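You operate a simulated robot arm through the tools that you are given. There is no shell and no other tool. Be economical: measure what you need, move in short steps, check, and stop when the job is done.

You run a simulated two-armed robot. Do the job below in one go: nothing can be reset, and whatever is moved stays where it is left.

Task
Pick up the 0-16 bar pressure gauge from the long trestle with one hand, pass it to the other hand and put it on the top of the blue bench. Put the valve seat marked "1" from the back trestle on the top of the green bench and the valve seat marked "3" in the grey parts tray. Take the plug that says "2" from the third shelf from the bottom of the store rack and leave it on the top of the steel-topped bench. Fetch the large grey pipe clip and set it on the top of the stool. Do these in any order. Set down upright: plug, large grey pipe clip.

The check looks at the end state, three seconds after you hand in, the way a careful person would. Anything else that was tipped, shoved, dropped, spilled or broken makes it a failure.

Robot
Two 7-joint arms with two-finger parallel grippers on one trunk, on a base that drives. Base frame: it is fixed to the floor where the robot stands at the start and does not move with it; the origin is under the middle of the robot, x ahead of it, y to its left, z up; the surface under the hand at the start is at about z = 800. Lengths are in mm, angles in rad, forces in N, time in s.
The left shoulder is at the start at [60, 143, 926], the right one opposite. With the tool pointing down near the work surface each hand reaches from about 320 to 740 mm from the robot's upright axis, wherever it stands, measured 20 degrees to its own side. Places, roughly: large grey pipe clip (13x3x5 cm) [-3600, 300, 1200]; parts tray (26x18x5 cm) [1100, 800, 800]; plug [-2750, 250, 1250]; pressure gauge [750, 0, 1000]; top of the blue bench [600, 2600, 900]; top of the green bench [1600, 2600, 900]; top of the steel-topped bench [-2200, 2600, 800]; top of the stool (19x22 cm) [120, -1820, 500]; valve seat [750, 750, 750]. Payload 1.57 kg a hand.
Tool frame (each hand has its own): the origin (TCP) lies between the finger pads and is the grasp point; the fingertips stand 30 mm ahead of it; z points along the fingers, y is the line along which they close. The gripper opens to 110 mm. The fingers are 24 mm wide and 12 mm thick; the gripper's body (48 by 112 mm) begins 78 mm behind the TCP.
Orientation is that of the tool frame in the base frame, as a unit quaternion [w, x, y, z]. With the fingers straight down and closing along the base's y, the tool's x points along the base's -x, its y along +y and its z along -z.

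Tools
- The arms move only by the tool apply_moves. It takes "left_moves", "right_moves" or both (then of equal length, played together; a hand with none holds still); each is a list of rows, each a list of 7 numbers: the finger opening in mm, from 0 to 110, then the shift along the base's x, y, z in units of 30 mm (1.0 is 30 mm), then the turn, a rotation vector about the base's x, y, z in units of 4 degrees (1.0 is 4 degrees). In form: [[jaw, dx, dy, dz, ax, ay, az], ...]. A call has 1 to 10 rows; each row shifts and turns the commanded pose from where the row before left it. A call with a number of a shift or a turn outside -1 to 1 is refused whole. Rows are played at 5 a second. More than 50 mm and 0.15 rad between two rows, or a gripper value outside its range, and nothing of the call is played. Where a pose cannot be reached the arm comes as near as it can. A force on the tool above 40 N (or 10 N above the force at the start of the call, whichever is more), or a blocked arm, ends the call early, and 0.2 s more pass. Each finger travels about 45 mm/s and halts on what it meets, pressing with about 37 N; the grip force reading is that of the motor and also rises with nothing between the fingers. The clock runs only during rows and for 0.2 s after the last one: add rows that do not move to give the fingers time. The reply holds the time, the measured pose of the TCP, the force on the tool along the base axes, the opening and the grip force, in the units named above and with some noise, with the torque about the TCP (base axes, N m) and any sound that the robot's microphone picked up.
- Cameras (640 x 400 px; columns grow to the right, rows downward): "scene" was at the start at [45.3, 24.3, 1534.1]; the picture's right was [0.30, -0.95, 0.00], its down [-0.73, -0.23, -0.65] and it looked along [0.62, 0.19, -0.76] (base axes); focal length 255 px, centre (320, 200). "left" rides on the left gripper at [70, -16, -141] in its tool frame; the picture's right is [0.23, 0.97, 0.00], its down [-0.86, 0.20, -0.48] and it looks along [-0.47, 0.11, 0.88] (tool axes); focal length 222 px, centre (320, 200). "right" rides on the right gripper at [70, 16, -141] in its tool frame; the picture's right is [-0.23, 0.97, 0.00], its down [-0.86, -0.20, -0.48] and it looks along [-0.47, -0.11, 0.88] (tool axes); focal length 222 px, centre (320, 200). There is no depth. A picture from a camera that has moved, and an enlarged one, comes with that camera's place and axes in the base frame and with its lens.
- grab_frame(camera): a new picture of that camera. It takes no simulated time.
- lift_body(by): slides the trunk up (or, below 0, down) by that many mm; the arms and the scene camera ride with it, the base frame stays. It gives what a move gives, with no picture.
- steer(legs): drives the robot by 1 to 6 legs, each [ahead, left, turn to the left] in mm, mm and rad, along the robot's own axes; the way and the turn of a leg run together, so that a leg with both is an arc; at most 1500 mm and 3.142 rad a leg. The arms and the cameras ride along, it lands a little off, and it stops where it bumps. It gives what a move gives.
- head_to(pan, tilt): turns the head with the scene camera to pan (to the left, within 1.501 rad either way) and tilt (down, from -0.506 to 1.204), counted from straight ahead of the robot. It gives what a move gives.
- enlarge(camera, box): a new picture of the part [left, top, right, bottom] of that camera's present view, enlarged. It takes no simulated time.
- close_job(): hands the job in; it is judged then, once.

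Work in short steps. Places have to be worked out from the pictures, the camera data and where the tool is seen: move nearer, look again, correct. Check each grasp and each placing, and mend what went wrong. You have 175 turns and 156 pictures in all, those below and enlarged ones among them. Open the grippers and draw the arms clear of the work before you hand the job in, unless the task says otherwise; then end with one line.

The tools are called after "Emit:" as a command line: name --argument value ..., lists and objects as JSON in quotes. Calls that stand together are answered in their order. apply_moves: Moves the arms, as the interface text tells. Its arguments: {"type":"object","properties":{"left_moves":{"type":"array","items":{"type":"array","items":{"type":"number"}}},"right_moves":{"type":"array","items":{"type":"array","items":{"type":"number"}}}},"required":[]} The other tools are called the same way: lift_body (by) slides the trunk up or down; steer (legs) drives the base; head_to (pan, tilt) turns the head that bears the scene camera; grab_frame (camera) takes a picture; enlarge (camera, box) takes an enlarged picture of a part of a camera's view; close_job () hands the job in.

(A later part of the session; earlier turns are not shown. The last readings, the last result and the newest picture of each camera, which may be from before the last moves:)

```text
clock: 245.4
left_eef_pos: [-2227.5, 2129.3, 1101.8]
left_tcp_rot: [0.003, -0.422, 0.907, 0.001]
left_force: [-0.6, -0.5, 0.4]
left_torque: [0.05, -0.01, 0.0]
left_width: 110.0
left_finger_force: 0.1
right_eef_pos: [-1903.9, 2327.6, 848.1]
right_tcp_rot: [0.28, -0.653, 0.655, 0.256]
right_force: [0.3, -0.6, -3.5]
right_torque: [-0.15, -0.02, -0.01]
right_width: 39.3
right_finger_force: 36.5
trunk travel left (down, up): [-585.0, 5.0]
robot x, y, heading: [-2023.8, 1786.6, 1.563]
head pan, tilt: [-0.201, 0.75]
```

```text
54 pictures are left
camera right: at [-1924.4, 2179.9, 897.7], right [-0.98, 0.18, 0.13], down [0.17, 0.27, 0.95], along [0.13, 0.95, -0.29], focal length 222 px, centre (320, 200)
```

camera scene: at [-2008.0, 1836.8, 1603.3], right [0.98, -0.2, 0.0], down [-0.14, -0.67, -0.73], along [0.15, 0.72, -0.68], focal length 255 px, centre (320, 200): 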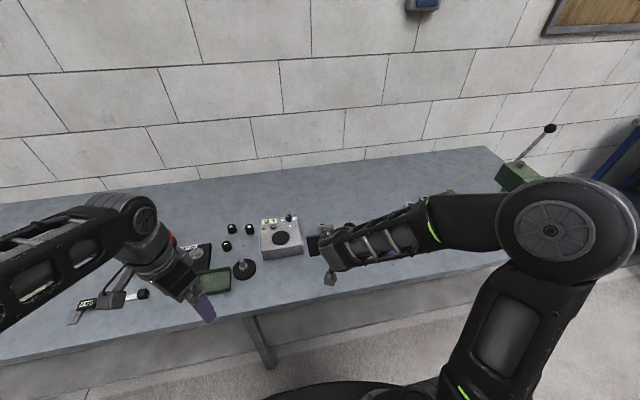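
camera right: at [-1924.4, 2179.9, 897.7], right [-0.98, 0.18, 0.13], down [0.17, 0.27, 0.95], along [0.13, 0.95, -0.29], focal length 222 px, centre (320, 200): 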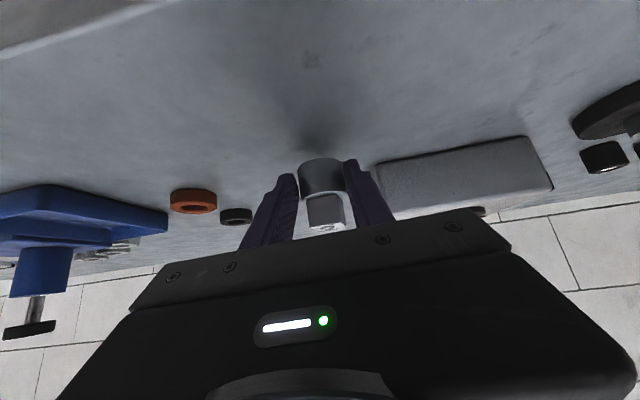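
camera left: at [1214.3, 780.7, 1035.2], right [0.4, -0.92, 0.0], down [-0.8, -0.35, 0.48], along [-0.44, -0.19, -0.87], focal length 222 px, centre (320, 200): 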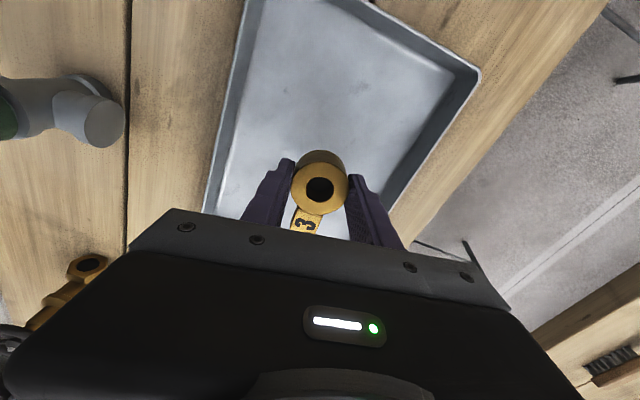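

Shadow closing in; a few more small steps to contact.

Emit:
apply_moves --right_moves '[[10, 0, 0, -0.1, 0, 0, 0], [10, 0, 0, -0.1, 0, 0, 0], [10, 0, 0, 0, 0, 0, 0]]'

Emit:
apply_moves --right_moves '[[10, 0, 0, -0.1, 0, 0, 0], [10, 0, 0, 0, 0, 0, 0]]'

Emit:
apply_moves --right_moves '[[10, 0, 0, -0.07, 0, 0, 0], [10, 0, 0, 0, 0, 0, 0]]'

```text
clock: 246.2
left_eef_pos: [-2228.8, 2129.2, 1102.9]
left_tcp_rot: [0.003, -0.422, 0.906, 0.001]
left_force: [0.1, -0.1, -0.2]
left_torque: [0.02, 0.01, -0.01]
left_width: 110.0
left_finger_force: 0.0
right_eef_pos: [-1903.3, 2327.2, 841.8]
right_tcp_rot: [0.28, -0.653, 0.656, 0.256]
right_force: [-0.1, -0.7, -3.7]
right_torque: [-0.12, 0.04, 0.02]
right_width: 39.5
right_finger_force: 37.1
trunk travel left (down, up): [-585.0, 5.0]
robot x, y, heading: [-2028.5, 1787.8, 1.563]
head pan, tilt: [-0.201, 0.75]
```

```text
clock: 246.8
left_eef_pos: [-2228.0, 2130.6, 1102.7]
left_tcp_rot: [0.003, -0.422, 0.907, 0.002]
left_force: [-0.6, 0.1, 0.5]
left_torque: [-0.01, 0.01, 0.02]
left_width: 110.1
left_finger_force: 0.0
right_eef_pos: [-1903.1, 2327.3, 838.5]
right_tcp_rot: [0.28, -0.654, 0.655, 0.255]
right_force: [-0.3, -0.4, -3.2]
right_torque: [-0.13, 0.03, -0.02]
right_width: 39.3
right_finger_force: 37.6
trunk travel left (down, up): [-585.0, 5.0]
robot x, y, heading: [-2024.0, 1780.9, 1.566]
head pan, tilt: [-0.201, 0.75]
```

```text
clock: 247.4
left_eef_pos: [-2229.9, 2130.4, 1101.7]
left_tcp_rot: [0.003, -0.422, 0.907, 0.002]
left_force: [0.2, 0.4, -0.4]
left_torque: [-0.02, -0.03, -0.04]
left_width: 110.1
left_finger_force: 0.0
right_eef_pos: [-1902.8, 2326.9, 835.2]
right_tcp_rot: [0.28, -0.654, 0.655, 0.256]
right_force: [0.0, -0.6, -3.5]
right_torque: [-0.09, 0.01, 0.0]
right_width: 39.4
right_finger_force: 37.6
trunk travel left (down, up): [-585.0, 5.0]
robot x, y, heading: [-2023.8, 1783.2, 1.566]
head pan, tilt: [-0.201, 0.75]
```

Emit:
apply_moves --right_moves '[[10, 0, 0, -0.07, 0, 0, 0], [10, 0, 0, 0, 0, 0, 0]]'

Emit:
apply_moves --right_moves '[[10, 0, 0, -0.07, 0, 0, 0], [10, 0, 0, 0, 0, 0, 0]]'

Emit:
apply_moves --right_moves '[[10, 0, 0, -0.07, 0, 0, 0], [10, 0, 0, 0, 0, 0, 0]]'

Emit:
enlarge --camera "right" --box '[260, 120, 380, 200]'

```text
clock: 248.1
left_eef_pos: [-2228.9, 2130.5, 1101.9]
left_tcp_rot: [0.003, -0.422, 0.907, 0.001]
left_force: [0.3, 0.2, 0.2]
left_torque: [-0.01, -0.02, 0.04]
left_width: 109.7
left_finger_force: 0.2
right_eef_pos: [-1904.5, 2325.7, 834.7]
right_tcp_rot: [0.28, -0.654, 0.655, 0.255]
right_force: [0.4, 0.7, -4.1]
right_torque: [-0.08, 0.01, 0.02]
right_width: 39.4
right_finger_force: 36.9
trunk travel left (down, up): [-585.0, 5.0]
robot x, y, heading: [-2025.9, 1784.9, 1.567]
head pan, tilt: [-0.201, 0.75]
```

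```text
clock: 248.7
left_eef_pos: [-2228.8, 2130.0, 1101.9]
left_tcp_rot: [0.003, -0.422, 0.907, 0.001]
left_force: [-0.5, -0.6, 1.2]
left_torque: [0.01, 0.0, 0.01]
left_width: 110.0
left_finger_force: 0.1
right_eef_pos: [-1904.1, 2326.2, 833.5]
right_tcp_rot: [0.281, -0.653, 0.655, 0.256]
right_force: [0.1, -0.2, 1.3]
right_torque: [0.05, 0.14, 0.0]
right_width: 39.3
right_finger_force: 36.9
trunk travel left (down, up): [-585.0, 5.0]
robot x, y, heading: [-2022.1, 1785.3, 1.568]
head pan, tilt: [-0.201, 0.75]
```

```text
clock: 249.2
left_eef_pos: [-2228.0, 2128.9, 1102.9]
left_tcp_rot: [0.004, -0.422, 0.907, 0.002]
left_force: [-1.1, 0.4, -0.6]
left_torque: [0.0, -0.01, -0.06]
left_width: 110.2
left_finger_force: 0.1
right_eef_pos: [-1903.1, 2326.1, 832.4]
right_tcp_rot: [0.282, -0.653, 0.654, 0.258]
right_force: [1.5, -1.7, 22.5]
right_torque: [0.21, 0.23, -0.05]
right_width: 39.7
right_finger_force: 36.7
trunk travel left (down, up): [-585.0, 5.0]
robot x, y, heading: [-2023.6, 1784.7, 1.562]
head pan, tilt: [-0.201, 0.75]
```

```text
5.00 times, centred on (320, 160) of right
camera zoom: at [-1923.8, 2179.2, 881.7], right [-0.98, 0.18, 0.13], down [0.17, 0.26, 0.95], along [0.13, 0.95, -0.29], focal length 1111 px, centre (320, 400)
```

zoom: 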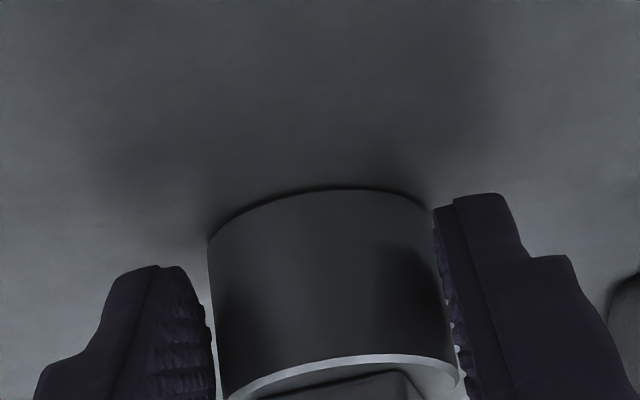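

The plug is down on the bench. I ease, open and retreat along the finger axis.

Emit:
apply_moves --right_moves '[[10, 0, 0, 0.06, 0, 0, 0], [50, 0, 0, 0, 0, 0, 0], [65, 0, 0, 0, 0, 0, 0], [75, 0, 0, 0, 0, 0, 0], [75, 0, -0.4, 0.4, 0, 0, 0], [75, 0, -0.6, 0.6, 0, 0, 0], [75, 0, -0.6, 0.6, 0, 0, 0], [75, 0, -0.6, 0.8, 0, 0, 0], [75, 0, -0.6, 0.8, 0, 0, 0]]'

Emit:
grab_frame --camera "right"

```text
clock: 251.2
left_eef_pos: [-2228.1, 2128.8, 1102.0]
left_tcp_rot: [0.003, -0.421, 0.907, 0.002]
left_force: [0.3, -0.4, -0.5]
left_torque: [0.01, 0.01, 0.0]
left_width: 109.9
left_finger_force: 0.1
right_eef_pos: [-1907.4, 2248.8, 927.7]
right_tcp_rot: [0.281, -0.653, 0.656, 0.254]
right_force: [0.8, 0.0, -0.5]
right_torque: [-0.05, 0.04, 0.01]
right_width: 75.1
right_finger_force: 0.1
right hand out of reach, approached as far as the arm can: row 9
trunk travel left (down, up): [-585.0, 5.0]
robot x, y, heading: [-2025.4, 1787.5, 1.565]
head pan, tilt: [-0.201, 0.75]
```

```text
52 pictures are left
camera right: at [-1928.4, 2101.6, 978.8], right [-0.98, 0.18, 0.13], down [0.17, 0.27, 0.95], along [0.13, 0.95, -0.3], focal length 222 px, centre (320, 200)
```

right: 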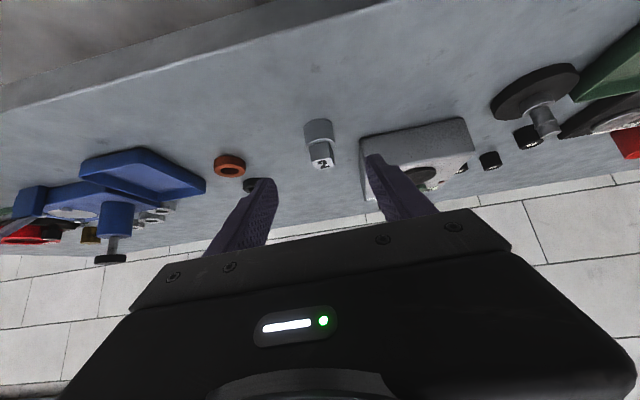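

Plug "2" stands upright on the steel bench. The brace rod obstructs the clip from the rear, so I'll take it from the rack's front side. I back off, raise the right hand, then drive around east of the red post.

Emit:
steer --legs '[[-300, 0, 0]]'

Emit:
apply_moves --right_moves '[[75, 0, 0, 1, 0, 0, 0], [75, 0, 0, 1, 0, 0, 0], [75, 0, 0, 1, 0, 0, 0], [75, 0, 0, 1, 0, 0, 0], [75, 0, 0, 1, 0, 0, 0], [75, 0, 0, 1, 0, 0, 0], [75, 0, 0, 1, 0, 0, 0], [75, 0, 0, 1, 0, 0, 0], [75, 0, 0, 1, 0, 0, 0], [75, 0, 0, 0.5, 0, 0, 0]]'

Emit:
steer --legs '[[0, -1500, 0], [-1100, 0, 0], [-1040, 0, 0]]'

Emit:
head_to --pan 1.3 --tilt 0.5

Emit:
grab_frame --camera "scene"

```text
clock: 253.3
left_eef_pos: [-2230.6, 1824.1, 1102.1]
left_tcp_rot: [0.003, -0.424, 0.906, 0.002]
left_force: [-0.4, -0.2, 0.1]
left_torque: [0.04, -0.01, 0.01]
left_width: 109.9
left_finger_force: 0.1
right_eef_pos: [-1911.8, 1945.5, 927.8]
right_tcp_rot: [-0.28, 0.655, -0.653, -0.256]
right_force: [-0.6, -0.1, 0.1]
right_torque: [0.03, 0.03, 0.02]
right_width: 74.8
right_finger_force: 0.1
trunk travel left (down, up): [-585.0, 5.0]
robot x, y, heading: [-2026.6, 1479.7, 1.574]
head pan, tilt: [-0.201, 0.75]
```

```text
clock: 255.5
left_eef_pos: [-2232.1, 1824.5, 1102.6]
left_tcp_rot: [0.003, -0.424, 0.906, 0.001]
left_force: [-0.5, 1.1, 0.6]
left_torque: [0.01, 0.0, 0.04]
left_width: 109.9
left_finger_force: 0.1
right_eef_pos: [-1910.3, 1950.9, 1212.9]
right_tcp_rot: [-0.28, 0.655, -0.654, -0.255]
right_force: [-0.1, -0.1, 0.1]
right_torque: [0.03, -0.01, 0.03]
right_width: 75.1
right_finger_force: 0.1
trunk travel left (down, up): [-585.0, 5.0]
robot x, y, heading: [-2029.9, 1476.2, 1.575]
head pan, tilt: [-0.201, 0.75]
```

```text
clock: 273.2
left_eef_pos: [-692.8, -337.7, 1102.3]
left_tcp_rot: [0.003, -0.438, 0.899, 0.002]
left_force: [0.1, -0.4, -0.4]
left_torque: [0.03, -0.01, -0.02]
left_width: 110.1
left_finger_force: 0.0
right_eef_pos: [-375.4, -203.3, 1212.1]
right_tcp_rot: [-0.276, 0.665, -0.644, -0.259]
right_force: [-0.2, 0.0, -0.1]
right_torque: [-0.01, -0.02, 0.02]
right_width: 75.0
right_finger_force: 0.0
trunk travel left (down, up): [-585.0, 5.0]
robot x, y, heading: [-477.9, -676.2, 1.597]
head pan, tilt: [-0.201, 0.75]
```

```text
clock: 274.8
left_eef_pos: [-693.2, -336.9, 1103.0]
left_tcp_rot: [0.003, -0.438, 0.899, 0.002]
left_force: [-0.3, 0.3, -0.4]
left_torque: [-0.01, -0.03, 0.02]
left_width: 110.2
left_finger_force: 0.1
right_eef_pos: [-376.7, -203.6, 1213.1]
right_tcp_rot: [-0.276, 0.665, -0.644, -0.259]
right_force: [-1.5, -0.1, -0.2]
right_torque: [-0.01, -0.01, -0.02]
right_width: 75.0
right_finger_force: 0.1
trunk travel left (down, up): [-585.0, 5.0]
robot x, y, heading: [-479.9, -673.7, 1.604]
head pan, tilt: [1.3, 0.499]
```

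```text
51 pictures are left
camera scene: at [-564.8, -683.3, 1625.3], right [0.24, 0.97, 0.0], down [0.47, -0.11, -0.88], along [-0.85, 0.21, -0.48], focal length 255 px, centre (320, 200)
```

scene: 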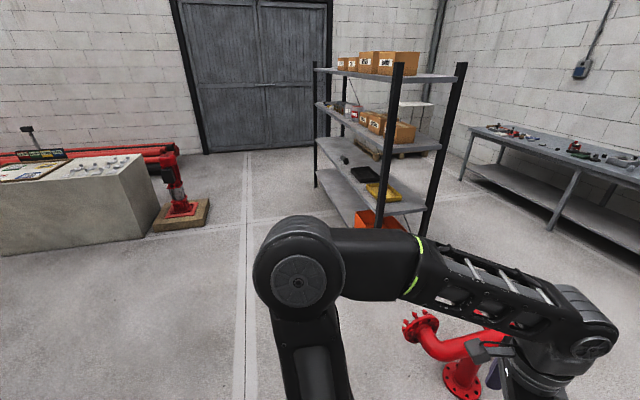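

The way west along y≈-680 is clear. I straighten and drive sideways to the rack's far end.

Emit:
steer --legs '[[0, 0, -0.033], [0, 1060, 0], [0, 1060, 0], [0, 1060, 0]]'

Emit:
head_to --pan 0 --tilt 0.45

Emit:
grab_frame --camera "scene"

```text
clock: 291.1
left_eef_pos: [-3939.2, -320.4, 1101.2]
left_tcp_rot: [0.004, -0.418, 0.908, 0.002]
left_force: [0.3, 0.7, 0.8]
left_torque: [0.0, 0.01, 0.04]
left_width: 110.0
left_finger_force: 0.1
right_eef_pos: [-3619.0, -199.8, 1212.0]
right_tcp_rot: [0.281, -0.652, 0.657, 0.253]
right_force: [-0.2, 0.4, 0.1]
right_torque: [0.01, -0.04, -0.05]
right_width: 74.9
right_finger_force: 0.1
trunk travel left (down, up): [-585.0, 5.0]
robot x, y, heading: [-3743.1, -665.5, 1.561]
head pan, tilt: [1.3, 0.499]
```

```text
clock: 292.6
left_eef_pos: [-3939.2, -319.6, 1102.6]
left_tcp_rot: [0.003, -0.418, 0.908, 0.001]
left_force: [-0.4, 0.0, -0.2]
left_torque: [0.01, 0.02, 0.01]
left_width: 110.3
left_finger_force: 0.2
right_eef_pos: [-3617.4, -198.5, 1212.1]
right_tcp_rot: [0.281, -0.651, 0.658, 0.254]
right_force: [0.3, 0.3, 1.1]
right_torque: [-0.03, -0.03, 0.03]
right_width: 75.2
right_finger_force: 0.1
trunk travel left (down, up): [-585.0, 5.0]
robot x, y, heading: [-3738.7, -665.4, 1.56]
head pan, tilt: [0.0, 0.45]
```

```text
50 pictures are left
camera scene: at [-3737.6, -604.1, 1629.7], right [1.0, -0.01, 0.0], down [0.0, -0.44, -0.9], along [0.01, 0.9, -0.44], focal length 255 px, centre (320, 200)
```

scene: 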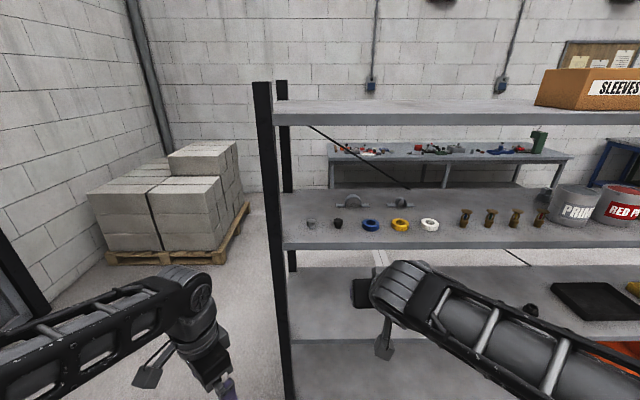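

The front is open. I enlarge the clip area.

Emit:
enlarge --camera "scene" --box '[280, 170, 440, 260]'

```text
4.00 times, centred on (360, 215) of scene
camera zoom: at [-3737.6, -604.1, 1629.7], right [1.0, -0.01, 0.0], down [0.0, -0.44, -0.9], along [0.01, 0.9, -0.44], focal length 1021 px, centre (160, 140)
```

zoom: 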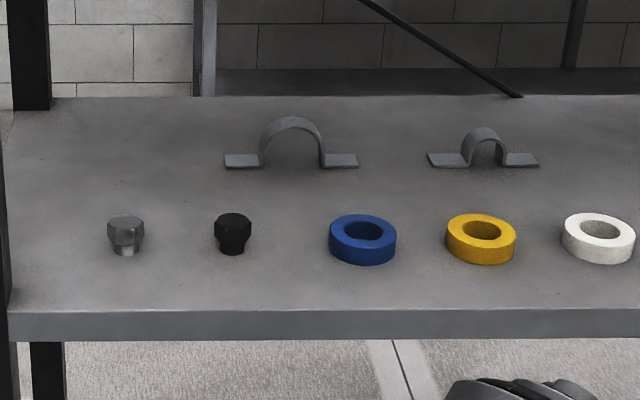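

Clip centre ≈(-3600,297), arch 62 mm wide, along x. I move the left hand out to the side, raise the right hand, and then drive 385 mm closer.

Emit:
apply_moves --left_moves '[[110, -0.7, -0.5, 0, 0, 0, 0], [110, -0.7, -0.5, 0, 0, 0, 0], [110, -0.7, -0.5, 0, 0, 0, 0], [110, -0.7, -0.5, 0, 0, 0, 0], [110, -0.7, -0.5, 0, 0, 0, 0], [110, -0.7, -0.5, 0, 0, 0, 0], [110, -0.7, -0.5, 0, 0, 0, 0], [110, -0.7, -0.5, 0, 0, 0, 0], [110, -0.7, -0.5, 0, 0, 0, 0], [110, -0.7, -0.5, 0, 0, 0, 0]]' --right_moves '[[95, 0.1, 0, 0.5, 0, 0, 0], [95, 0.1, 0, 0.5, 0, 0, 0], [95, 0.1, 0, 0.5, 0, 0, 0], [95, 0.1, 0, 0.5, 0, 0, 0], [95, 0.1, 0, 0.5, 0, 0, 0], [95, 0.1, 0, 0.5, 0, 0, 0], [95, 0, 0, 0.5, 0, 0, 0], [95, 0, 0, 0.5, 0, 0, 0], [95, 0, 0, 0.3, 0, 0, 0], [95, 0, 0, 0, 0, 0, 0]]'

Emit:
steer --legs '[[375, 0, 0]]'

Emit:
grab_frame --camera "right"

Emit:
grab_frame --camera "scene"

```text
clock: 294.8
left_eef_pos: [-4147.4, -469.8, 1103.6]
left_tcp_rot: [0.004, -0.418, 0.908, 0.002]
left_force: [0.7, 0.6, 0.4]
left_torque: [-0.01, 0.0, 0.02]
left_width: 110.0
left_finger_force: 0.0
right_eef_pos: [-3599.7, -199.4, 1342.3]
right_tcp_rot: [0.281, -0.651, 0.658, 0.253]
right_force: [0.1, 0.7, 0.0]
right_torque: [-0.01, 0.0, 0.02]
right_width: 95.0
right_finger_force: 0.1
trunk travel left (down, up): [-585.0, 5.0]
robot x, y, heading: [-3738.0, -666.7, 1.559]
head pan, tilt: [0.0, 0.45]
```

```text
clock: 297.2
left_eef_pos: [-4142.8, -97.6, 1104.2]
left_tcp_rot: [0.003, -0.419, 0.908, 0.003]
left_force: [0.8, 0.1, -0.7]
left_torque: [-0.03, -0.01, 0.01]
left_width: 109.9
left_finger_force: 0.1
right_eef_pos: [-3598.7, 169.0, 1339.3]
right_tcp_rot: [0.281, -0.654, 0.655, 0.253]
right_force: [-0.7, -0.4, 1.0]
right_torque: [0.0, -0.01, 0.02]
right_width: 94.8
right_finger_force: 0.1
trunk travel left (down, up): [-585.0, 5.0]
robot x, y, heading: [-3735.1, -295.0, 1.561]
head pan, tilt: [0.0, 0.45]
stopped in leg 1: the robot was blocked; the commanded pose is now the measured one
```

```text
48 pictures are left
camera right: at [-3619.0, 22.5, 1390.7], right [-0.98, 0.18, 0.12], down [0.17, 0.27, 0.95], along [0.14, 0.94, -0.3], focal length 222 px, centre (320, 200)
```

right: 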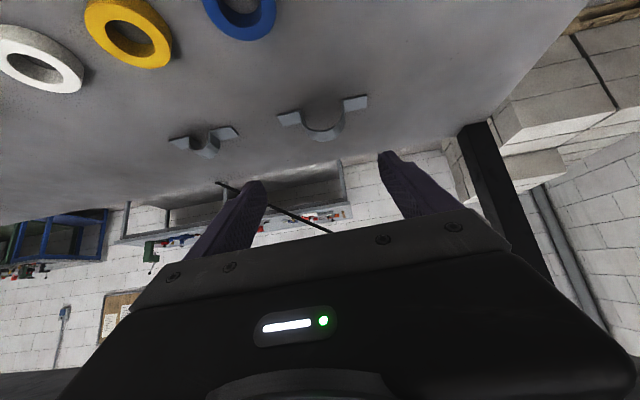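

```text
47 pictures are left
camera scene: at [-3732.4, -233.5, 1630.0], right [1.0, -0.01, 0.0], down [-0.01, -0.43, -0.9], along [0.01, 0.9, -0.43], focal length 255 px, centre (320, 200)
```

scene: 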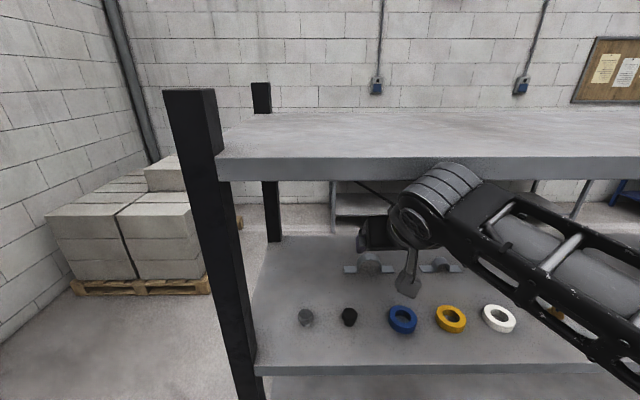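

The drive stopped just at the end — something touched (base or wrist at the rack). I back off 30 mm and then lower the hand along its approach line.

Emit:
steer --legs '[[-30, 0, 0]]'

Emit:
enlarge --camera "scene" --box '[300, 130, 560, 300]'

```text
clock: 298.0
left_eef_pos: [-4144.2, -127.0, 1103.5]
left_tcp_rot: [0.004, -0.419, 0.908, 0.003]
left_force: [-0.5, -1.0, 0.0]
left_torque: [0.02, -0.02, 0.01]
left_width: 110.0
left_finger_force: 0.0
right_eef_pos: [-3600.8, 140.7, 1341.3]
right_tcp_rot: [-0.281, 0.655, -0.655, -0.253]
right_force: [0.0, 0.0, 0.5]
right_torque: [0.02, 0.01, 0.0]
right_width: 95.0
right_finger_force: 0.0
trunk travel left (down, up): [-585.0, 5.0]
robot x, y, heading: [-3736.4, -323.9, 1.561]
head pan, tilt: [0.0, 0.45]
```

```text
2.35 times, centred on (430, 215) of scene
camera zoom: at [-3734.4, -262.6, 1629.9], right [1.0, -0.01, 0.0], down [0.0, -0.43, -0.9], along [0.01, 0.9, -0.43], focal length 601 px, centre (61, 165)
```

zoom: 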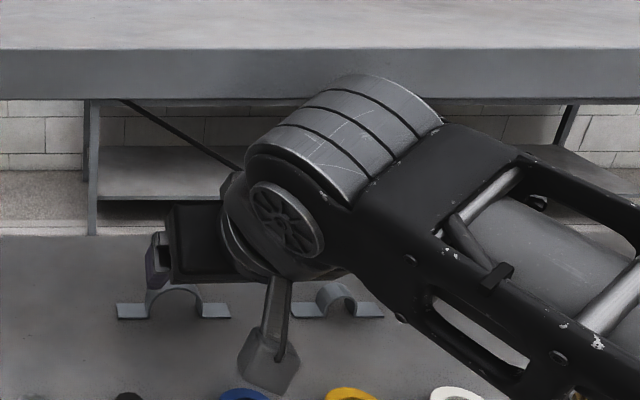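

The wrist cap was level with the top shelf's edge, so I lower first, then go in.

Emit:
apply_moves --right_moves '[[95, 0, 0, -0.8, 0, 0, 0], [95, 0, 0, -0.8, 0, 0, 0], [95, 0, 0.8, -0.45, 0, 0, 0], [95, 0, 0.8, -0.45, 0, 0, 0], [95, 0, 0.8, -0.45, 0, 0, 0], [95, 0, 0, 0, 0, 0, 0]]'

Emit:
grab_frame --camera "right"

Emit:
grab_frame --camera "scene"

```text
clock: 299.4
left_eef_pos: [-4143.9, -126.2, 1104.0]
left_tcp_rot: [0.004, -0.419, 0.908, 0.003]
left_force: [-0.1, 0.0, 0.6]
left_torque: [0.02, 0.02, -0.01]
left_width: 110.2
left_finger_force: 0.0
right_eef_pos: [-3599.4, 213.9, 1251.2]
right_tcp_rot: [0.28, -0.655, 0.655, 0.253]
right_force: [-1.3, 0.1, 0.1]
right_torque: [-0.03, 0.04, 0.02]
right_width: 95.2
right_finger_force: 0.1
trunk travel left (down, up): [-585.0, 5.0]
robot x, y, heading: [-3736.2, -321.0, 1.56]
head pan, tilt: [0.0, 0.45]
```

```text
45 pictures are left
camera right: at [-3620.1, 66.5, 1302.3], right [-0.98, 0.18, 0.12], down [0.17, 0.27, 0.95], along [0.13, 0.94, -0.3], focal length 222 px, centre (320, 200)
```

right: 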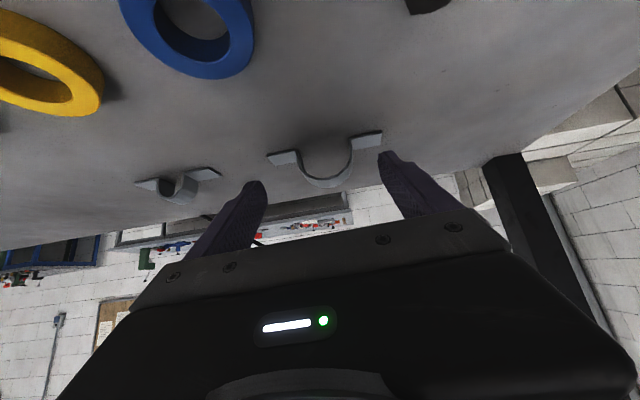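

```text
44 pictures are left
camera scene: at [-3734.3, -261.2, 1629.8], right [1.0, -0.01, 0.0], down [0.0, -0.43, -0.9], along [0.01, 0.9, -0.43], focal length 255 px, centre (320, 200)
```

scene: 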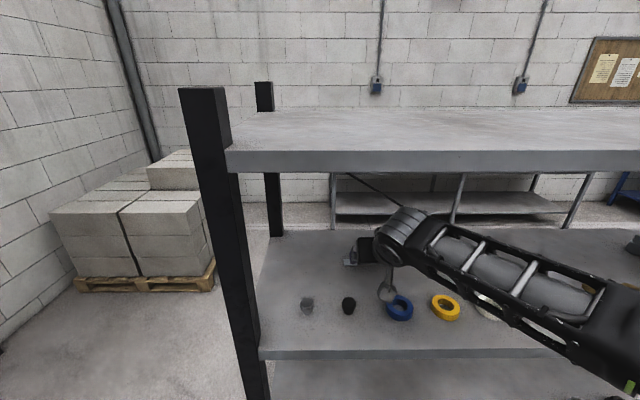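

The arch is centred between the fingers at x≈-3600. I go in the rest.

Emit:
apply_moves --right_moves '[[95, 0, 0.7, -0.5, 0, 0, 0], [95, 0, 0.7, -0.5, 0, 0, 0], [95, 0, 0.5, -0.4, 0, 0, 0], [95, 0, 0.3, -0.1, 0, 0, 0], [95, 0, 0, 0, 0, 0, 0]]'

Emit:
grab_frame --camera "right"

```text
clock: 300.6
left_eef_pos: [-4143.4, -125.9, 1103.6]
left_tcp_rot: [0.003, -0.419, 0.908, 0.001]
left_force: [-0.2, -0.2, -0.6]
left_torque: [0.01, -0.02, 0.04]
left_width: 109.9
left_finger_force: 0.0
right_eef_pos: [-3601.3, 280.8, 1205.5]
right_tcp_rot: [-0.279, 0.656, -0.654, -0.253]
right_force: [-0.2, -0.4, 0.3]
right_torque: [-0.02, -0.02, 0.01]
right_width: 95.1
right_finger_force: 0.0
trunk travel left (down, up): [-585.0, 5.0]
robot x, y, heading: [-3735.4, -324.4, 1.562]
head pan, tilt: [0.0, 0.45]
```

```text
43 pictures are left
camera right: at [-3621.7, 133.9, 1256.7], right [-0.98, 0.18, 0.12], down [0.17, 0.28, 0.95], along [0.13, 0.94, -0.3], focal length 222 px, centre (320, 200)
```

right: 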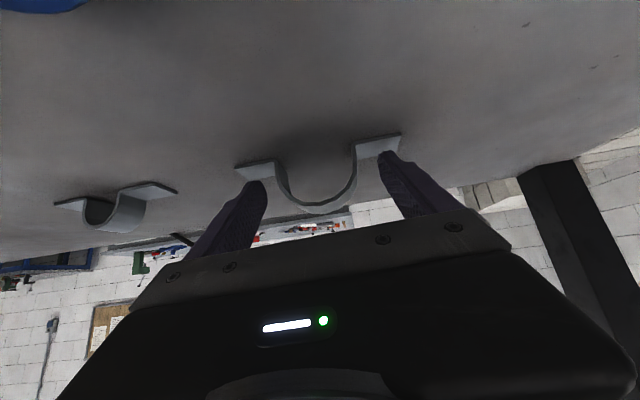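

Fingertips only just reach the arch's front edge; I go 18 mm deeper, then close.

Emit:
apply_moves --right_moves '[[95, 0, 0.35, -0.05, 0, 0, 0], [95, 0, 0.3, -0.05, 0, 0, 0], [95, 0, 0, 0, 0, 0, 0]]'

Emit:
grab_frame --camera "right"

```text
clock: 301.4
left_eef_pos: [-4144.1, -126.5, 1102.5]
left_tcp_rot: [0.004, -0.42, 0.908, 0.003]
left_force: [-0.1, 0.6, 0.8]
left_torque: [0.01, 0.0, -0.01]
left_width: 109.8
left_finger_force: 0.1
right_eef_pos: [-3600.6, 299.8, 1206.5]
right_tcp_rot: [0.281, -0.654, 0.655, 0.253]
right_force: [-0.6, -2.2, 10.6]
right_torque: [0.04, 0.49, 0.13]
right_width: 94.9
right_finger_force: 0.1
trunk travel left (down, up): [-585.0, 5.0]
robot x, y, heading: [-3736.3, -319.4, 1.567]
head pan, tilt: [0.0, 0.45]
```

```text
42 pictures are left
camera right: at [-3621.5, 152.4, 1255.3], right [-0.98, 0.18, 0.12], down [0.17, 0.27, 0.95], along [0.13, 0.95, -0.3], focal length 222 px, centre (320, 200)
```

right: 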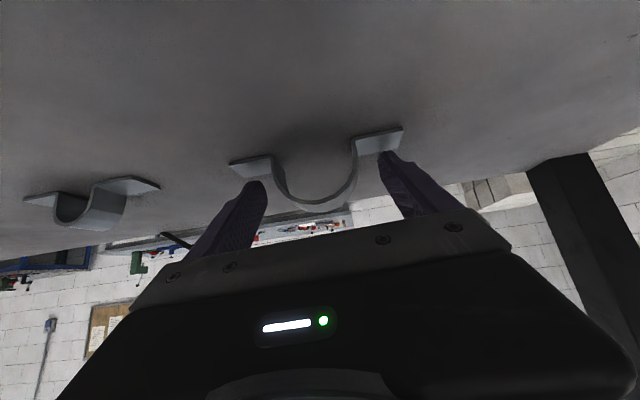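

A fingertip pressed on a foot and nudged the clip slightly inward. I raise 8 mm first, then advance 18 mm.

Emit:
apply_moves --right_moves '[[95, 0, 0, 0.3, 0, 0, 0], [95, 0, 0, 0, 0, 0, 0], [95, 0, 0.3, 0, 0, 0, 0], [95, 0, 0.35, 0, 0, 0, 0], [95, 0, 0, 0, 0, 0, 0]]'

Emit:
grab_frame --camera "right"

```text
clock: 302.6
left_eef_pos: [-4144.1, -125.7, 1103.9]
left_tcp_rot: [0.003, -0.419, 0.908, 0.001]
left_force: [-0.4, -0.3, 0.3]
left_torque: [0.0, 0.02, 0.01]
left_width: 110.1
left_finger_force: 0.0
right_eef_pos: [-3600.5, 319.1, 1210.3]
right_tcp_rot: [0.28, -0.655, 0.655, 0.252]
right_force: [0.2, 0.4, 0.5]
right_torque: [-0.01, -0.01, -0.03]
right_width: 95.2
right_finger_force: 0.1
trunk travel left (down, up): [-585.0, 5.0]
robot x, y, heading: [-3737.6, -323.5, 1.565]
head pan, tilt: [0.0, 0.45]
```

```text
41 pictures are left
camera right: at [-3621.4, 172.4, 1261.7], right [-0.98, 0.18, 0.12], down [0.17, 0.28, 0.95], along [0.13, 0.94, -0.3], focal length 222 px, centre (320, 200)
```

right: 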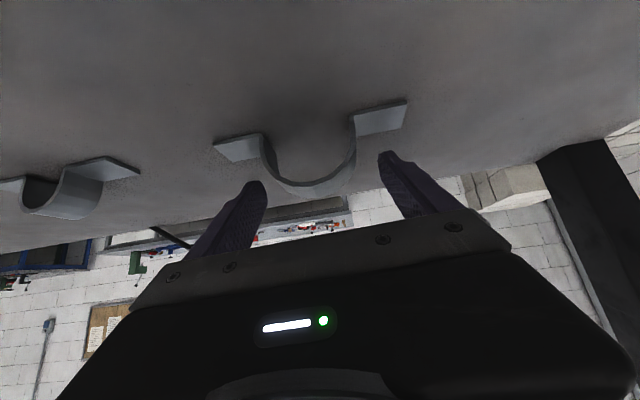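

The arch is now well between the fingers; I centre (+7 mm x), pull back 8 mm so the pads sit lower on it, and close.

Emit:
apply_moves --right_moves '[[95, 0.23, -0.27, -0.05, 0, 0, 0], [95, 0, 0, 0, 0, 0, 0], [80, 0, 0, 0, 0, 0, 0], [70, 0, 0, 0, 0, 0, 0], [60, 0, 0, 0, 0, 0, 0], [50, 0, 0, 0, 0, 0, 0], [45, 0, 0, 0, 0, 0, 0], [45, 0, 0, 0, 0, 0, 0]]'

Emit:
grab_frame --camera "right"

```text
clock: 304.4
left_eef_pos: [-4144.0, -127.2, 1103.2]
left_tcp_rot: [0.004, -0.42, 0.907, 0.001]
left_force: [0.4, -0.2, -0.2]
left_torque: [0.0, -0.01, -0.01]
left_width: 110.0
left_finger_force: 0.0
right_eef_pos: [-3593.1, 311.8, 1209.9]
right_tcp_rot: [-0.279, 0.655, -0.655, -0.253]
right_force: [0.0, -0.6, 0.4]
right_torque: [0.05, -0.02, 0.0]
right_width: 56.7
right_finger_force: 36.5
trunk travel left (down, up): [-585.0, 5.0]
robot x, y, heading: [-3734.3, -323.8, 1.562]
head pan, tilt: [0.0, 0.45]
```

```text
40 pictures are left
camera right: at [-3613.3, 164.7, 1260.2], right [-0.98, 0.18, 0.12], down [0.17, 0.28, 0.95], along [0.13, 0.94, -0.3], focal length 222 px, centre (320, 200)
```

right: 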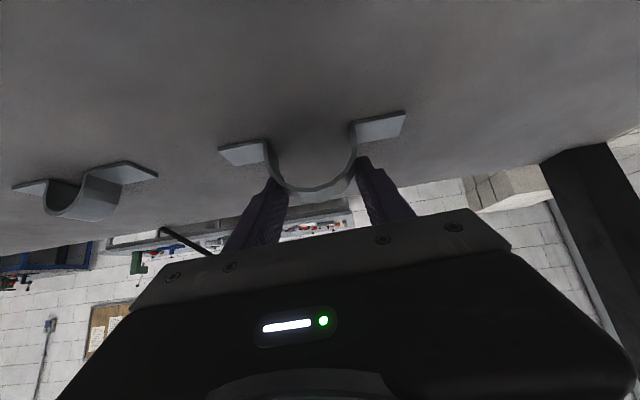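

Gripped at 56.7 mm. I lift 20 mm and check it comes along.

Emit:
apply_moves --right_moves '[[40, 0, 0, 0.3, 0, 0, 0], [40, 0, 0, 0.4, 0, 0, 0], [40, 0, 0, 0, 0, 0, 0]]'

Emit:
grab_frame --camera "right"

```text
clock: 305.2
left_eef_pos: [-4143.3, -126.1, 1103.5]
left_tcp_rot: [0.003, -0.419, 0.908, 0.002]
left_force: [-0.5, -0.1, -0.6]
left_torque: [0.0, 0.0, 0.01]
left_width: 109.9
left_finger_force: 0.1
right_eef_pos: [-3594.0, 312.5, 1230.3]
right_tcp_rot: [0.28, -0.654, 0.655, 0.253]
right_force: [-1.1, -0.6, -0.9]
right_torque: [0.01, -0.01, -0.02]
right_width: 56.7
right_finger_force: 37.0
trunk travel left (down, up): [-585.0, 5.0]
robot x, y, heading: [-3736.4, -324.2, 1.56]
head pan, tilt: [0.0, 0.45]
```

```text
39 pictures are left
camera right: at [-3613.6, 164.7, 1281.1], right [-0.98, 0.18, 0.12], down [0.17, 0.28, 0.95], along [0.13, 0.94, -0.3], focal length 222 px, centre (320, 200)
```

right: 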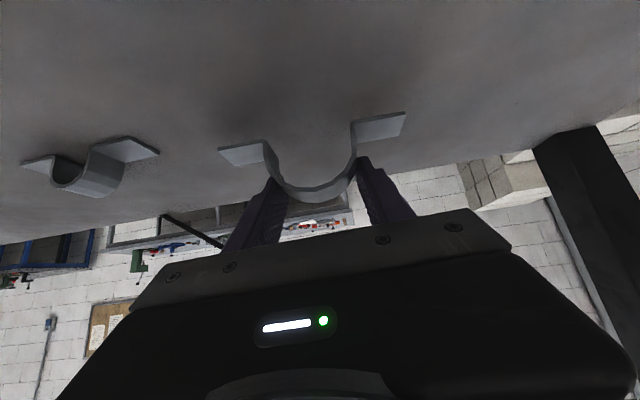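

The clip is held and upright. I draw it out of the rack and back the robot off.

Emit:
apply_moves --right_moves '[[40, 0, -0.6, 0.5, 0, 0, 0], [40, 0, -0.8, 0.5, 0, 0, 0], [40, 0, -0.9, 0.4, 0, 0, 0], [40, 0, -0.9, 0.3, 0, 0, 0], [40, 0, -0.9, 0.2, 0, 0, 0], [40, 0, -0.9, 0, 0, 0, 0], [40, 0, -0.6, 0, 0, 0, 0]]'

Emit:
steer --legs '[[-380, 0, 0]]'

Emit:
grab_frame --camera "right"

Emit:
grab_frame --camera "scene"

```text
clock: 306.8
left_eef_pos: [-4143.5, -127.3, 1103.6]
left_tcp_rot: [0.004, -0.42, 0.908, 0.002]
left_force: [-0.2, 0.3, -0.7]
left_torque: [0.02, 0.01, -0.03]
left_width: 109.8
left_finger_force: 0.1
right_eef_pos: [-3594.3, 141.8, 1289.2]
right_tcp_rot: [0.28, -0.655, 0.655, 0.253]
right_force: [-0.6, -0.1, -1.2]
right_torque: [0.0, -0.01, 0.0]
right_width: 56.5
right_finger_force: 36.1
trunk travel left (down, up): [-585.0, 5.0]
robot x, y, heading: [-3735.3, -323.2, 1.564]
head pan, tilt: [0.0, 0.45]
```

```text
clock: 309.2
left_eef_pos: [-4148.0, -507.2, 1104.1]
left_tcp_rot: [0.003, -0.42, 0.907, 0.003]
left_force: [-0.3, 0.2, 0.0]
left_torque: [-0.05, 0.01, 0.01]
left_width: 110.1
left_finger_force: 0.2
right_eef_pos: [-3598.7, -239.3, 1288.5]
right_tcp_rot: [-0.28, 0.655, -0.654, -0.253]
right_force: [0.1, -0.4, 0.0]
right_torque: [0.0, -0.01, 0.07]
right_width: 56.4
right_finger_force: 37.1
trunk travel left (down, up): [-585.0, 5.0]
robot x, y, heading: [-3735.9, -707.8, 1.562]
head pan, tilt: [0.0, 0.45]
```

```text
38 pictures are left
camera right: at [-3617.8, -384.4, 1339.8], right [-0.98, 0.18, 0.12], down [0.17, 0.28, 0.95], along [0.13, 0.94, -0.3], focal length 222 px, centre (320, 200)
```

right: 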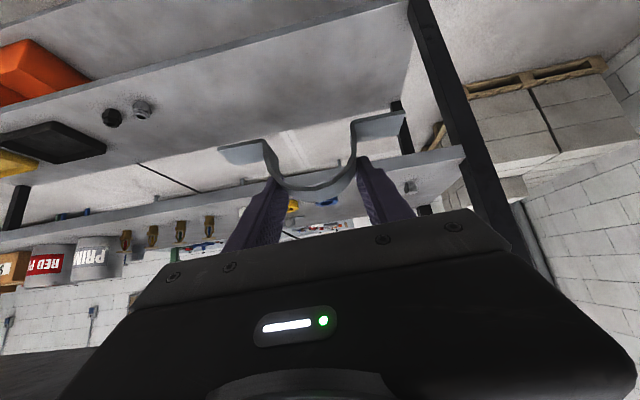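

```text
37 pictures are left
camera scene: at [-3737.6, -641.2, 1629.8], right [1.0, -0.01, 0.0], down [0.0, -0.43, -0.9], along [0.01, 0.9, -0.43], focal length 255 px, centre (320, 200)
```

scene: 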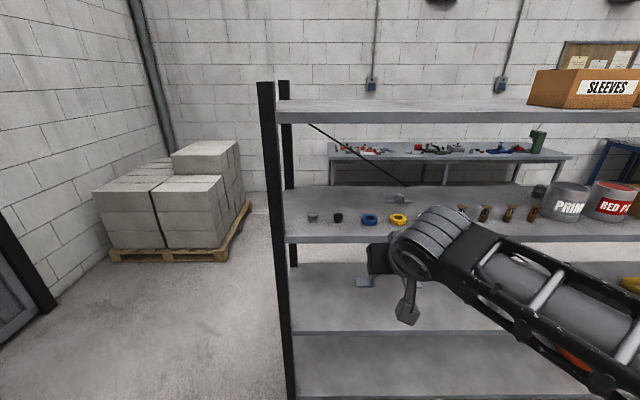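

Clip is secure and level. I drive east along y≈-700 toward the stool area.

Emit:
steer --legs '[[0, -1330, 0], [0, -1330, 0], [0, -1300, 0]]'

Emit:
steer --legs '[[0, 0, -1.571]]'

Emit:
head_to --pan -1.2 --tilt 0.7

Emit:
grab_frame --camera "scene"

```text
clock: 328.0
left_eef_pos: [-247.1, -522.1, 1104.3]
left_tcp_rot: [0.003, -0.43, 0.903, 0.002]
left_force: [0.9, -0.8, -0.2]
left_torque: [0.01, 0.03, 0.02]
left_width: 110.0
left_finger_force: 0.1
right_eef_pos: [298.1, -241.2, 1287.7]
right_tcp_rot: [-0.277, 0.662, -0.648, -0.255]
right_force: [1.0, 0.0, -1.0]
right_torque: [0.04, 0.03, -0.01]
right_width: 55.0
right_finger_force: 37.2
trunk travel left (down, up): [-585.0, 5.0]
robot x, y, heading: [164.5, -711.0, 1.583]
head pan, tilt: [0.0, 0.45]
```

```text
clock: 332.2
left_eef_pos: [340.2, -293.9, 1104.8]
left_tcp_rot: [0.003, 0.322, 0.947, -0.001]
left_force: [-0.9, -0.1, -1.1]
left_torque: [0.01, 0.01, 0.05]
left_width: 110.2
left_finger_force: 0.0
right_eef_pos: [637.3, -828.0, 1290.1]
right_tcp_rot: [0.377, -0.023, 0.926, -0.01]
right_force: [-0.5, -0.7, -1.2]
right_torque: [-0.01, 0.02, -0.04]
right_width: 54.8
right_finger_force: 36.8
trunk travel left (down, up): [-585.0, 5.0]
robot x, y, heading: [164.8, -704.8, 0.042]
head pan, tilt: [0.0, 0.45]
```

```text
clock: 333.6
left_eef_pos: [340.0, -293.1, 1104.1]
left_tcp_rot: [0.003, 0.322, 0.947, -0.002]
left_force: [0.0, 0.0, -0.8]
left_torque: [-0.01, 0.0, -0.02]
left_width: 110.4
left_finger_force: 0.1
right_eef_pos: [639.0, -828.8, 1288.7]
right_tcp_rot: [0.377, -0.023, 0.926, -0.011]
right_force: [0.9, -0.7, -1.1]
right_torque: [-0.04, -0.05, -0.02]
right_width: 54.9
right_finger_force: 37.2
trunk travel left (down, up): [-585.0, 5.0]
robot x, y, heading: [165.4, -711.2, 0.042]
head pan, tilt: [-1.201, 0.7]
```

```text
36 pictures are left
camera scene: at [170.1, -788.5, 1607.6], right [-0.92, -0.4, 0.0], down [-0.26, 0.59, -0.77], along [0.31, -0.7, -0.64], focal length 255 px, centre (320, 200)
```

scene: 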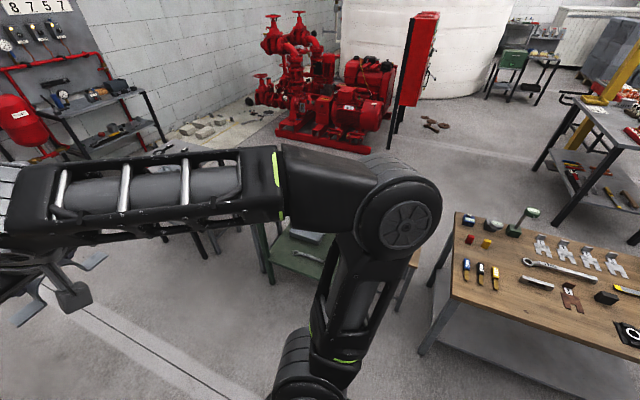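

I finish the turn to face the stool and look.

Emit:
steer --legs '[[0, 0, -1.613]]'

Emit:
head_to --pan 0 --tilt 0.7

Emit:
grab_frame --camera "scene"

Emit:
grab_frame --camera "right"

```text
clock: 337.9
left_eef_pos: [573.7, -901.8, 1104.3]
left_tcp_rot: [0.002, 0.905, 0.425, -0.004]
left_force: [-0.7, -0.4, -0.1]
left_torque: [-0.02, 0.01, 0.02]
left_width: 110.2
left_finger_force: 0.1
right_eef_pos: [27.4, -1179.0, 1288.6]
right_tcp_rot: [0.252, 0.652, 0.658, -0.279]
right_force: [0.0, -0.2, -0.2]
right_torque: [0.01, 0.01, 0.0]
right_width: 54.3
right_finger_force: 36.6
trunk travel left (down, up): [-585.0, 5.0]
robot x, y, heading: [163.9, -714.3, -1.566]
head pan, tilt: [-1.201, 0.7]
```

```text
clock: 339.3
left_eef_pos: [573.6, -902.8, 1103.8]
left_tcp_rot: [0.002, 0.905, 0.425, -0.003]
left_force: [-0.9, -0.2, 0.0]
left_torque: [-0.05, -0.02, -0.01]
left_width: 110.0
left_finger_force: 0.1
right_eef_pos: [27.6, -1178.9, 1289.0]
right_tcp_rot: [0.253, 0.651, 0.659, -0.279]
right_force: [0.4, -0.4, -1.4]
right_torque: [0.0, -0.01, 0.0]
right_width: 54.6
right_finger_force: 36.6
trunk travel left (down, up): [-585.0, 5.0]
robot x, y, heading: [164.0, -710.6, -1.572]
head pan, tilt: [0.0, 0.7]
```

```text
35 pictures are left
camera scene: at [166.0, -764.4, 1607.6], right [-1.0, 0.0, 0.0], down [0.0, 0.64, -0.76], along [0.0, -0.76, -0.64], focal length 255 px, centre (320, 200)
```

scene: 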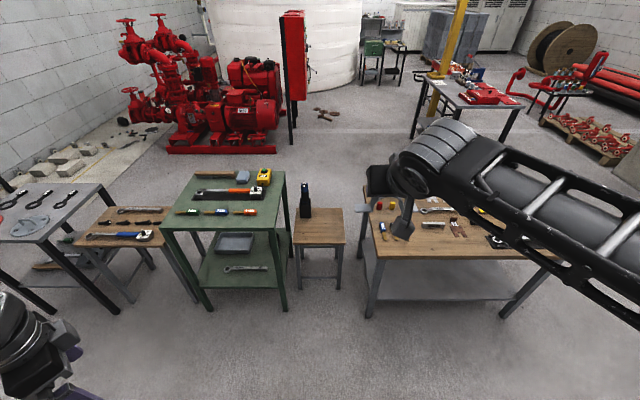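

```text
34 pictures are left
camera right: at [45.9, -1028.6, 1339.5], right [0.98, -0.17, 0.12], down [-0.17, -0.28, 0.95], along [-0.12, -0.95, -0.3], focal length 222 px, centre (320, 200)
```

right: 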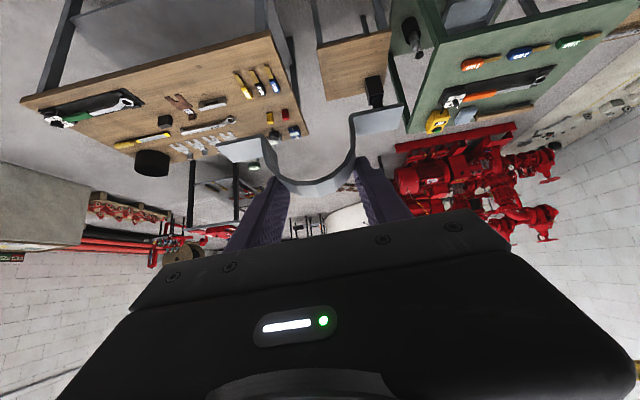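

The stool is straight ahead with a black bottle on it. I enlarge.

Emit:
enlarge --camera "scene" --box '[250, 160, 400, 300]'

```text
2.86 times, centred on (325, 230) of scene
camera zoom: at [166.0, -764.4, 1607.6], right [-1.0, 0.0, 0.0], down [0.0, 0.64, -0.76], along [0.0, -0.76, -0.64], focal length 729 px, centre (306, 114)
```

zoom: 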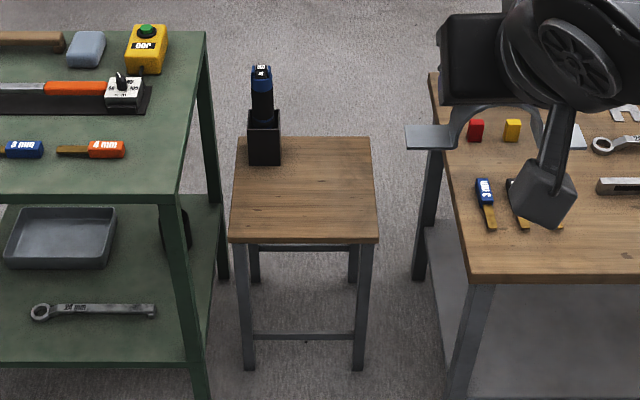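

Stool top ≈ z 480, x 24–315, y -1713…-2017, bottle at its back left (≈(261,-1935)). I plan the clip at (140,-1815). I pull the left hand back, drive to (220,-1230) and lower the trunk 190 mm.

Emit:
apply_moves --left_moves '[[110, 0, 0.8, 0.5, 0, 0, 0], [110, 0, 0.8, 0.5, 0, 0, 0], [110, 0, 0.8, 0.5, 0, 0, 0], [110, 0, 0.8, 0.5, 0, 0, 0]]'

Emit:
steer --legs '[[515, 56, 0]]'

Emit:
lift_body --by -190

Emit:
grab_frame --camera "scene"

```text
clock: 340.3
left_eef_pos: [576.5, -810.6, 1160.8]
left_tcp_rot: [0.002, 0.905, 0.424, -0.003]
left_force: [0.2, 1.0, 0.3]
left_torque: [-0.01, -0.02, -0.04]
left_width: 110.0
left_finger_force: 0.1
left hand out of reach, approached as far as the arm can: row 4
right_eef_pos: [27.0, -1179.4, 1288.0]
right_tcp_rot: [0.253, 0.652, 0.659, -0.278]
right_force: [1.0, 0.4, 0.0]
right_torque: [0.01, 0.01, -0.03]
right_width: 54.2
right_finger_force: 37.5
trunk travel left (down, up): [-585.0, 5.0]
robot x, y, heading: [162.7, -710.0, -1.572]
head pan, tilt: [0.0, 0.7]
```

```text
clock: 343.3
left_eef_pos: [636.8, -1312.8, 1159.6]
left_tcp_rot: [0.002, 0.904, 0.428, -0.003]
left_force: [-0.4, 0.2, -0.7]
left_torque: [0.01, 0.0, 0.01]
left_width: 110.0
left_finger_force: 0.1
right_eef_pos: [87.2, -1686.6, 1288.7]
right_tcp_rot: [0.254, 0.65, 0.66, -0.278]
right_force: [0.3, -0.5, -0.6]
right_torque: [0.01, 0.02, 0.0]
right_width: 39.9
right_finger_force: 0.2
trunk travel left (down, up): [-585.0, 5.0]
robot x, y, heading: [222.0, -1215.1, -1.562]
head pan, tilt: [0.0, 0.7]
```

```text
clock: 345.4
left_eef_pos: [635.9, -1311.8, 971.2]
left_tcp_rot: [0.002, 0.904, 0.428, -0.003]
left_force: [0.5, 0.5, 0.4]
left_torque: [-0.02, 0.01, -0.01]
left_width: 110.0
left_finger_force: 0.0
right_eef_pos: [87.4, -1685.7, 1099.1]
right_tcp_rot: [0.254, 0.65, 0.66, -0.278]
right_force: [-0.4, 0.5, 0.4]
right_torque: [-0.02, -0.01, 0.0]
right_width: 40.3
right_finger_force: 0.0
trunk travel left (down, up): [-395.0, 195.0]
robot x, y, heading: [220.3, -1213.5, -1.564]
head pan, tilt: [0.0, 0.7]
```

```text
32 pictures are left
camera scene: at [224.1, -1270.9, 1417.6], right [-1.0, -0.01, 0.0], down [0.0, 0.64, -0.76], along [0.01, -0.76, -0.64], focal length 255 px, centre (320, 200)
```

scene: 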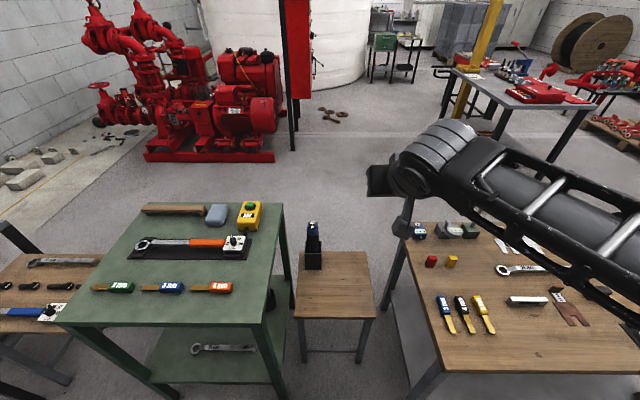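

The right hand has closed to 40 mm with no force — the clip slipped out during the drive. I look for it on the floor.

Emit:
grab_frame --camera "right"

Emit:
head_to --pan -0.2 --tilt 1.2

Emit:
grab_frame --camera "scene"

```text
31 pictures are left
camera right: at [105.4, -1535.8, 1149.6], right [0.98, -0.16, 0.12], down [-0.16, -0.28, 0.95], along [-0.12, -0.95, -0.3], focal length 222 px, centre (320, 200)
```

right: 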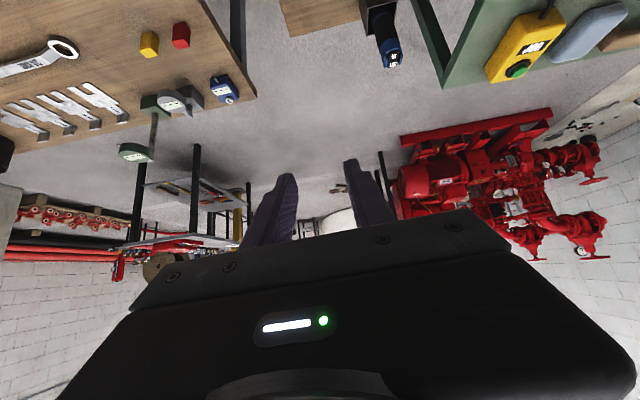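

```text
clock: 346.3
left_eef_pos: [636.8, -1311.4, 970.7]
left_tcp_rot: [0.002, 0.904, 0.428, -0.004]
left_force: [-0.2, 0.0, -0.1]
left_torque: [-0.01, -0.01, 0.01]
left_width: 109.9
left_finger_force: 0.0
right_eef_pos: [86.9, -1684.7, 1100.1]
right_tcp_rot: [0.254, 0.649, 0.66, -0.279]
right_force: [-0.3, -0.6, -0.5]
right_torque: [-0.01, 0.0, -0.01]
right_width: 39.8
right_finger_force: 0.2
trunk travel left (down, up): [-395.0, 195.0]
robot x, y, heading: [223.5, -1218.2, -1.56]
head pan, tilt: [-0.201, 1.201]
```

```text
30 pictures are left
camera scene: at [212.8, -1241.0, 1381.6], right [-0.98, 0.19, 0.0], down [0.18, 0.91, -0.36], along [-0.07, -0.36, -0.93], focal length 255 px, centre (320, 200)
```

scene: 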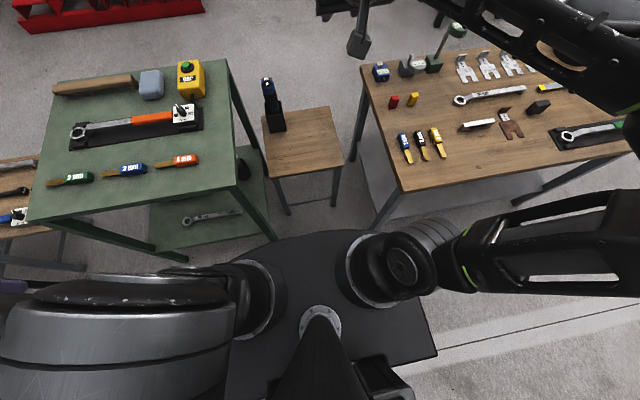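

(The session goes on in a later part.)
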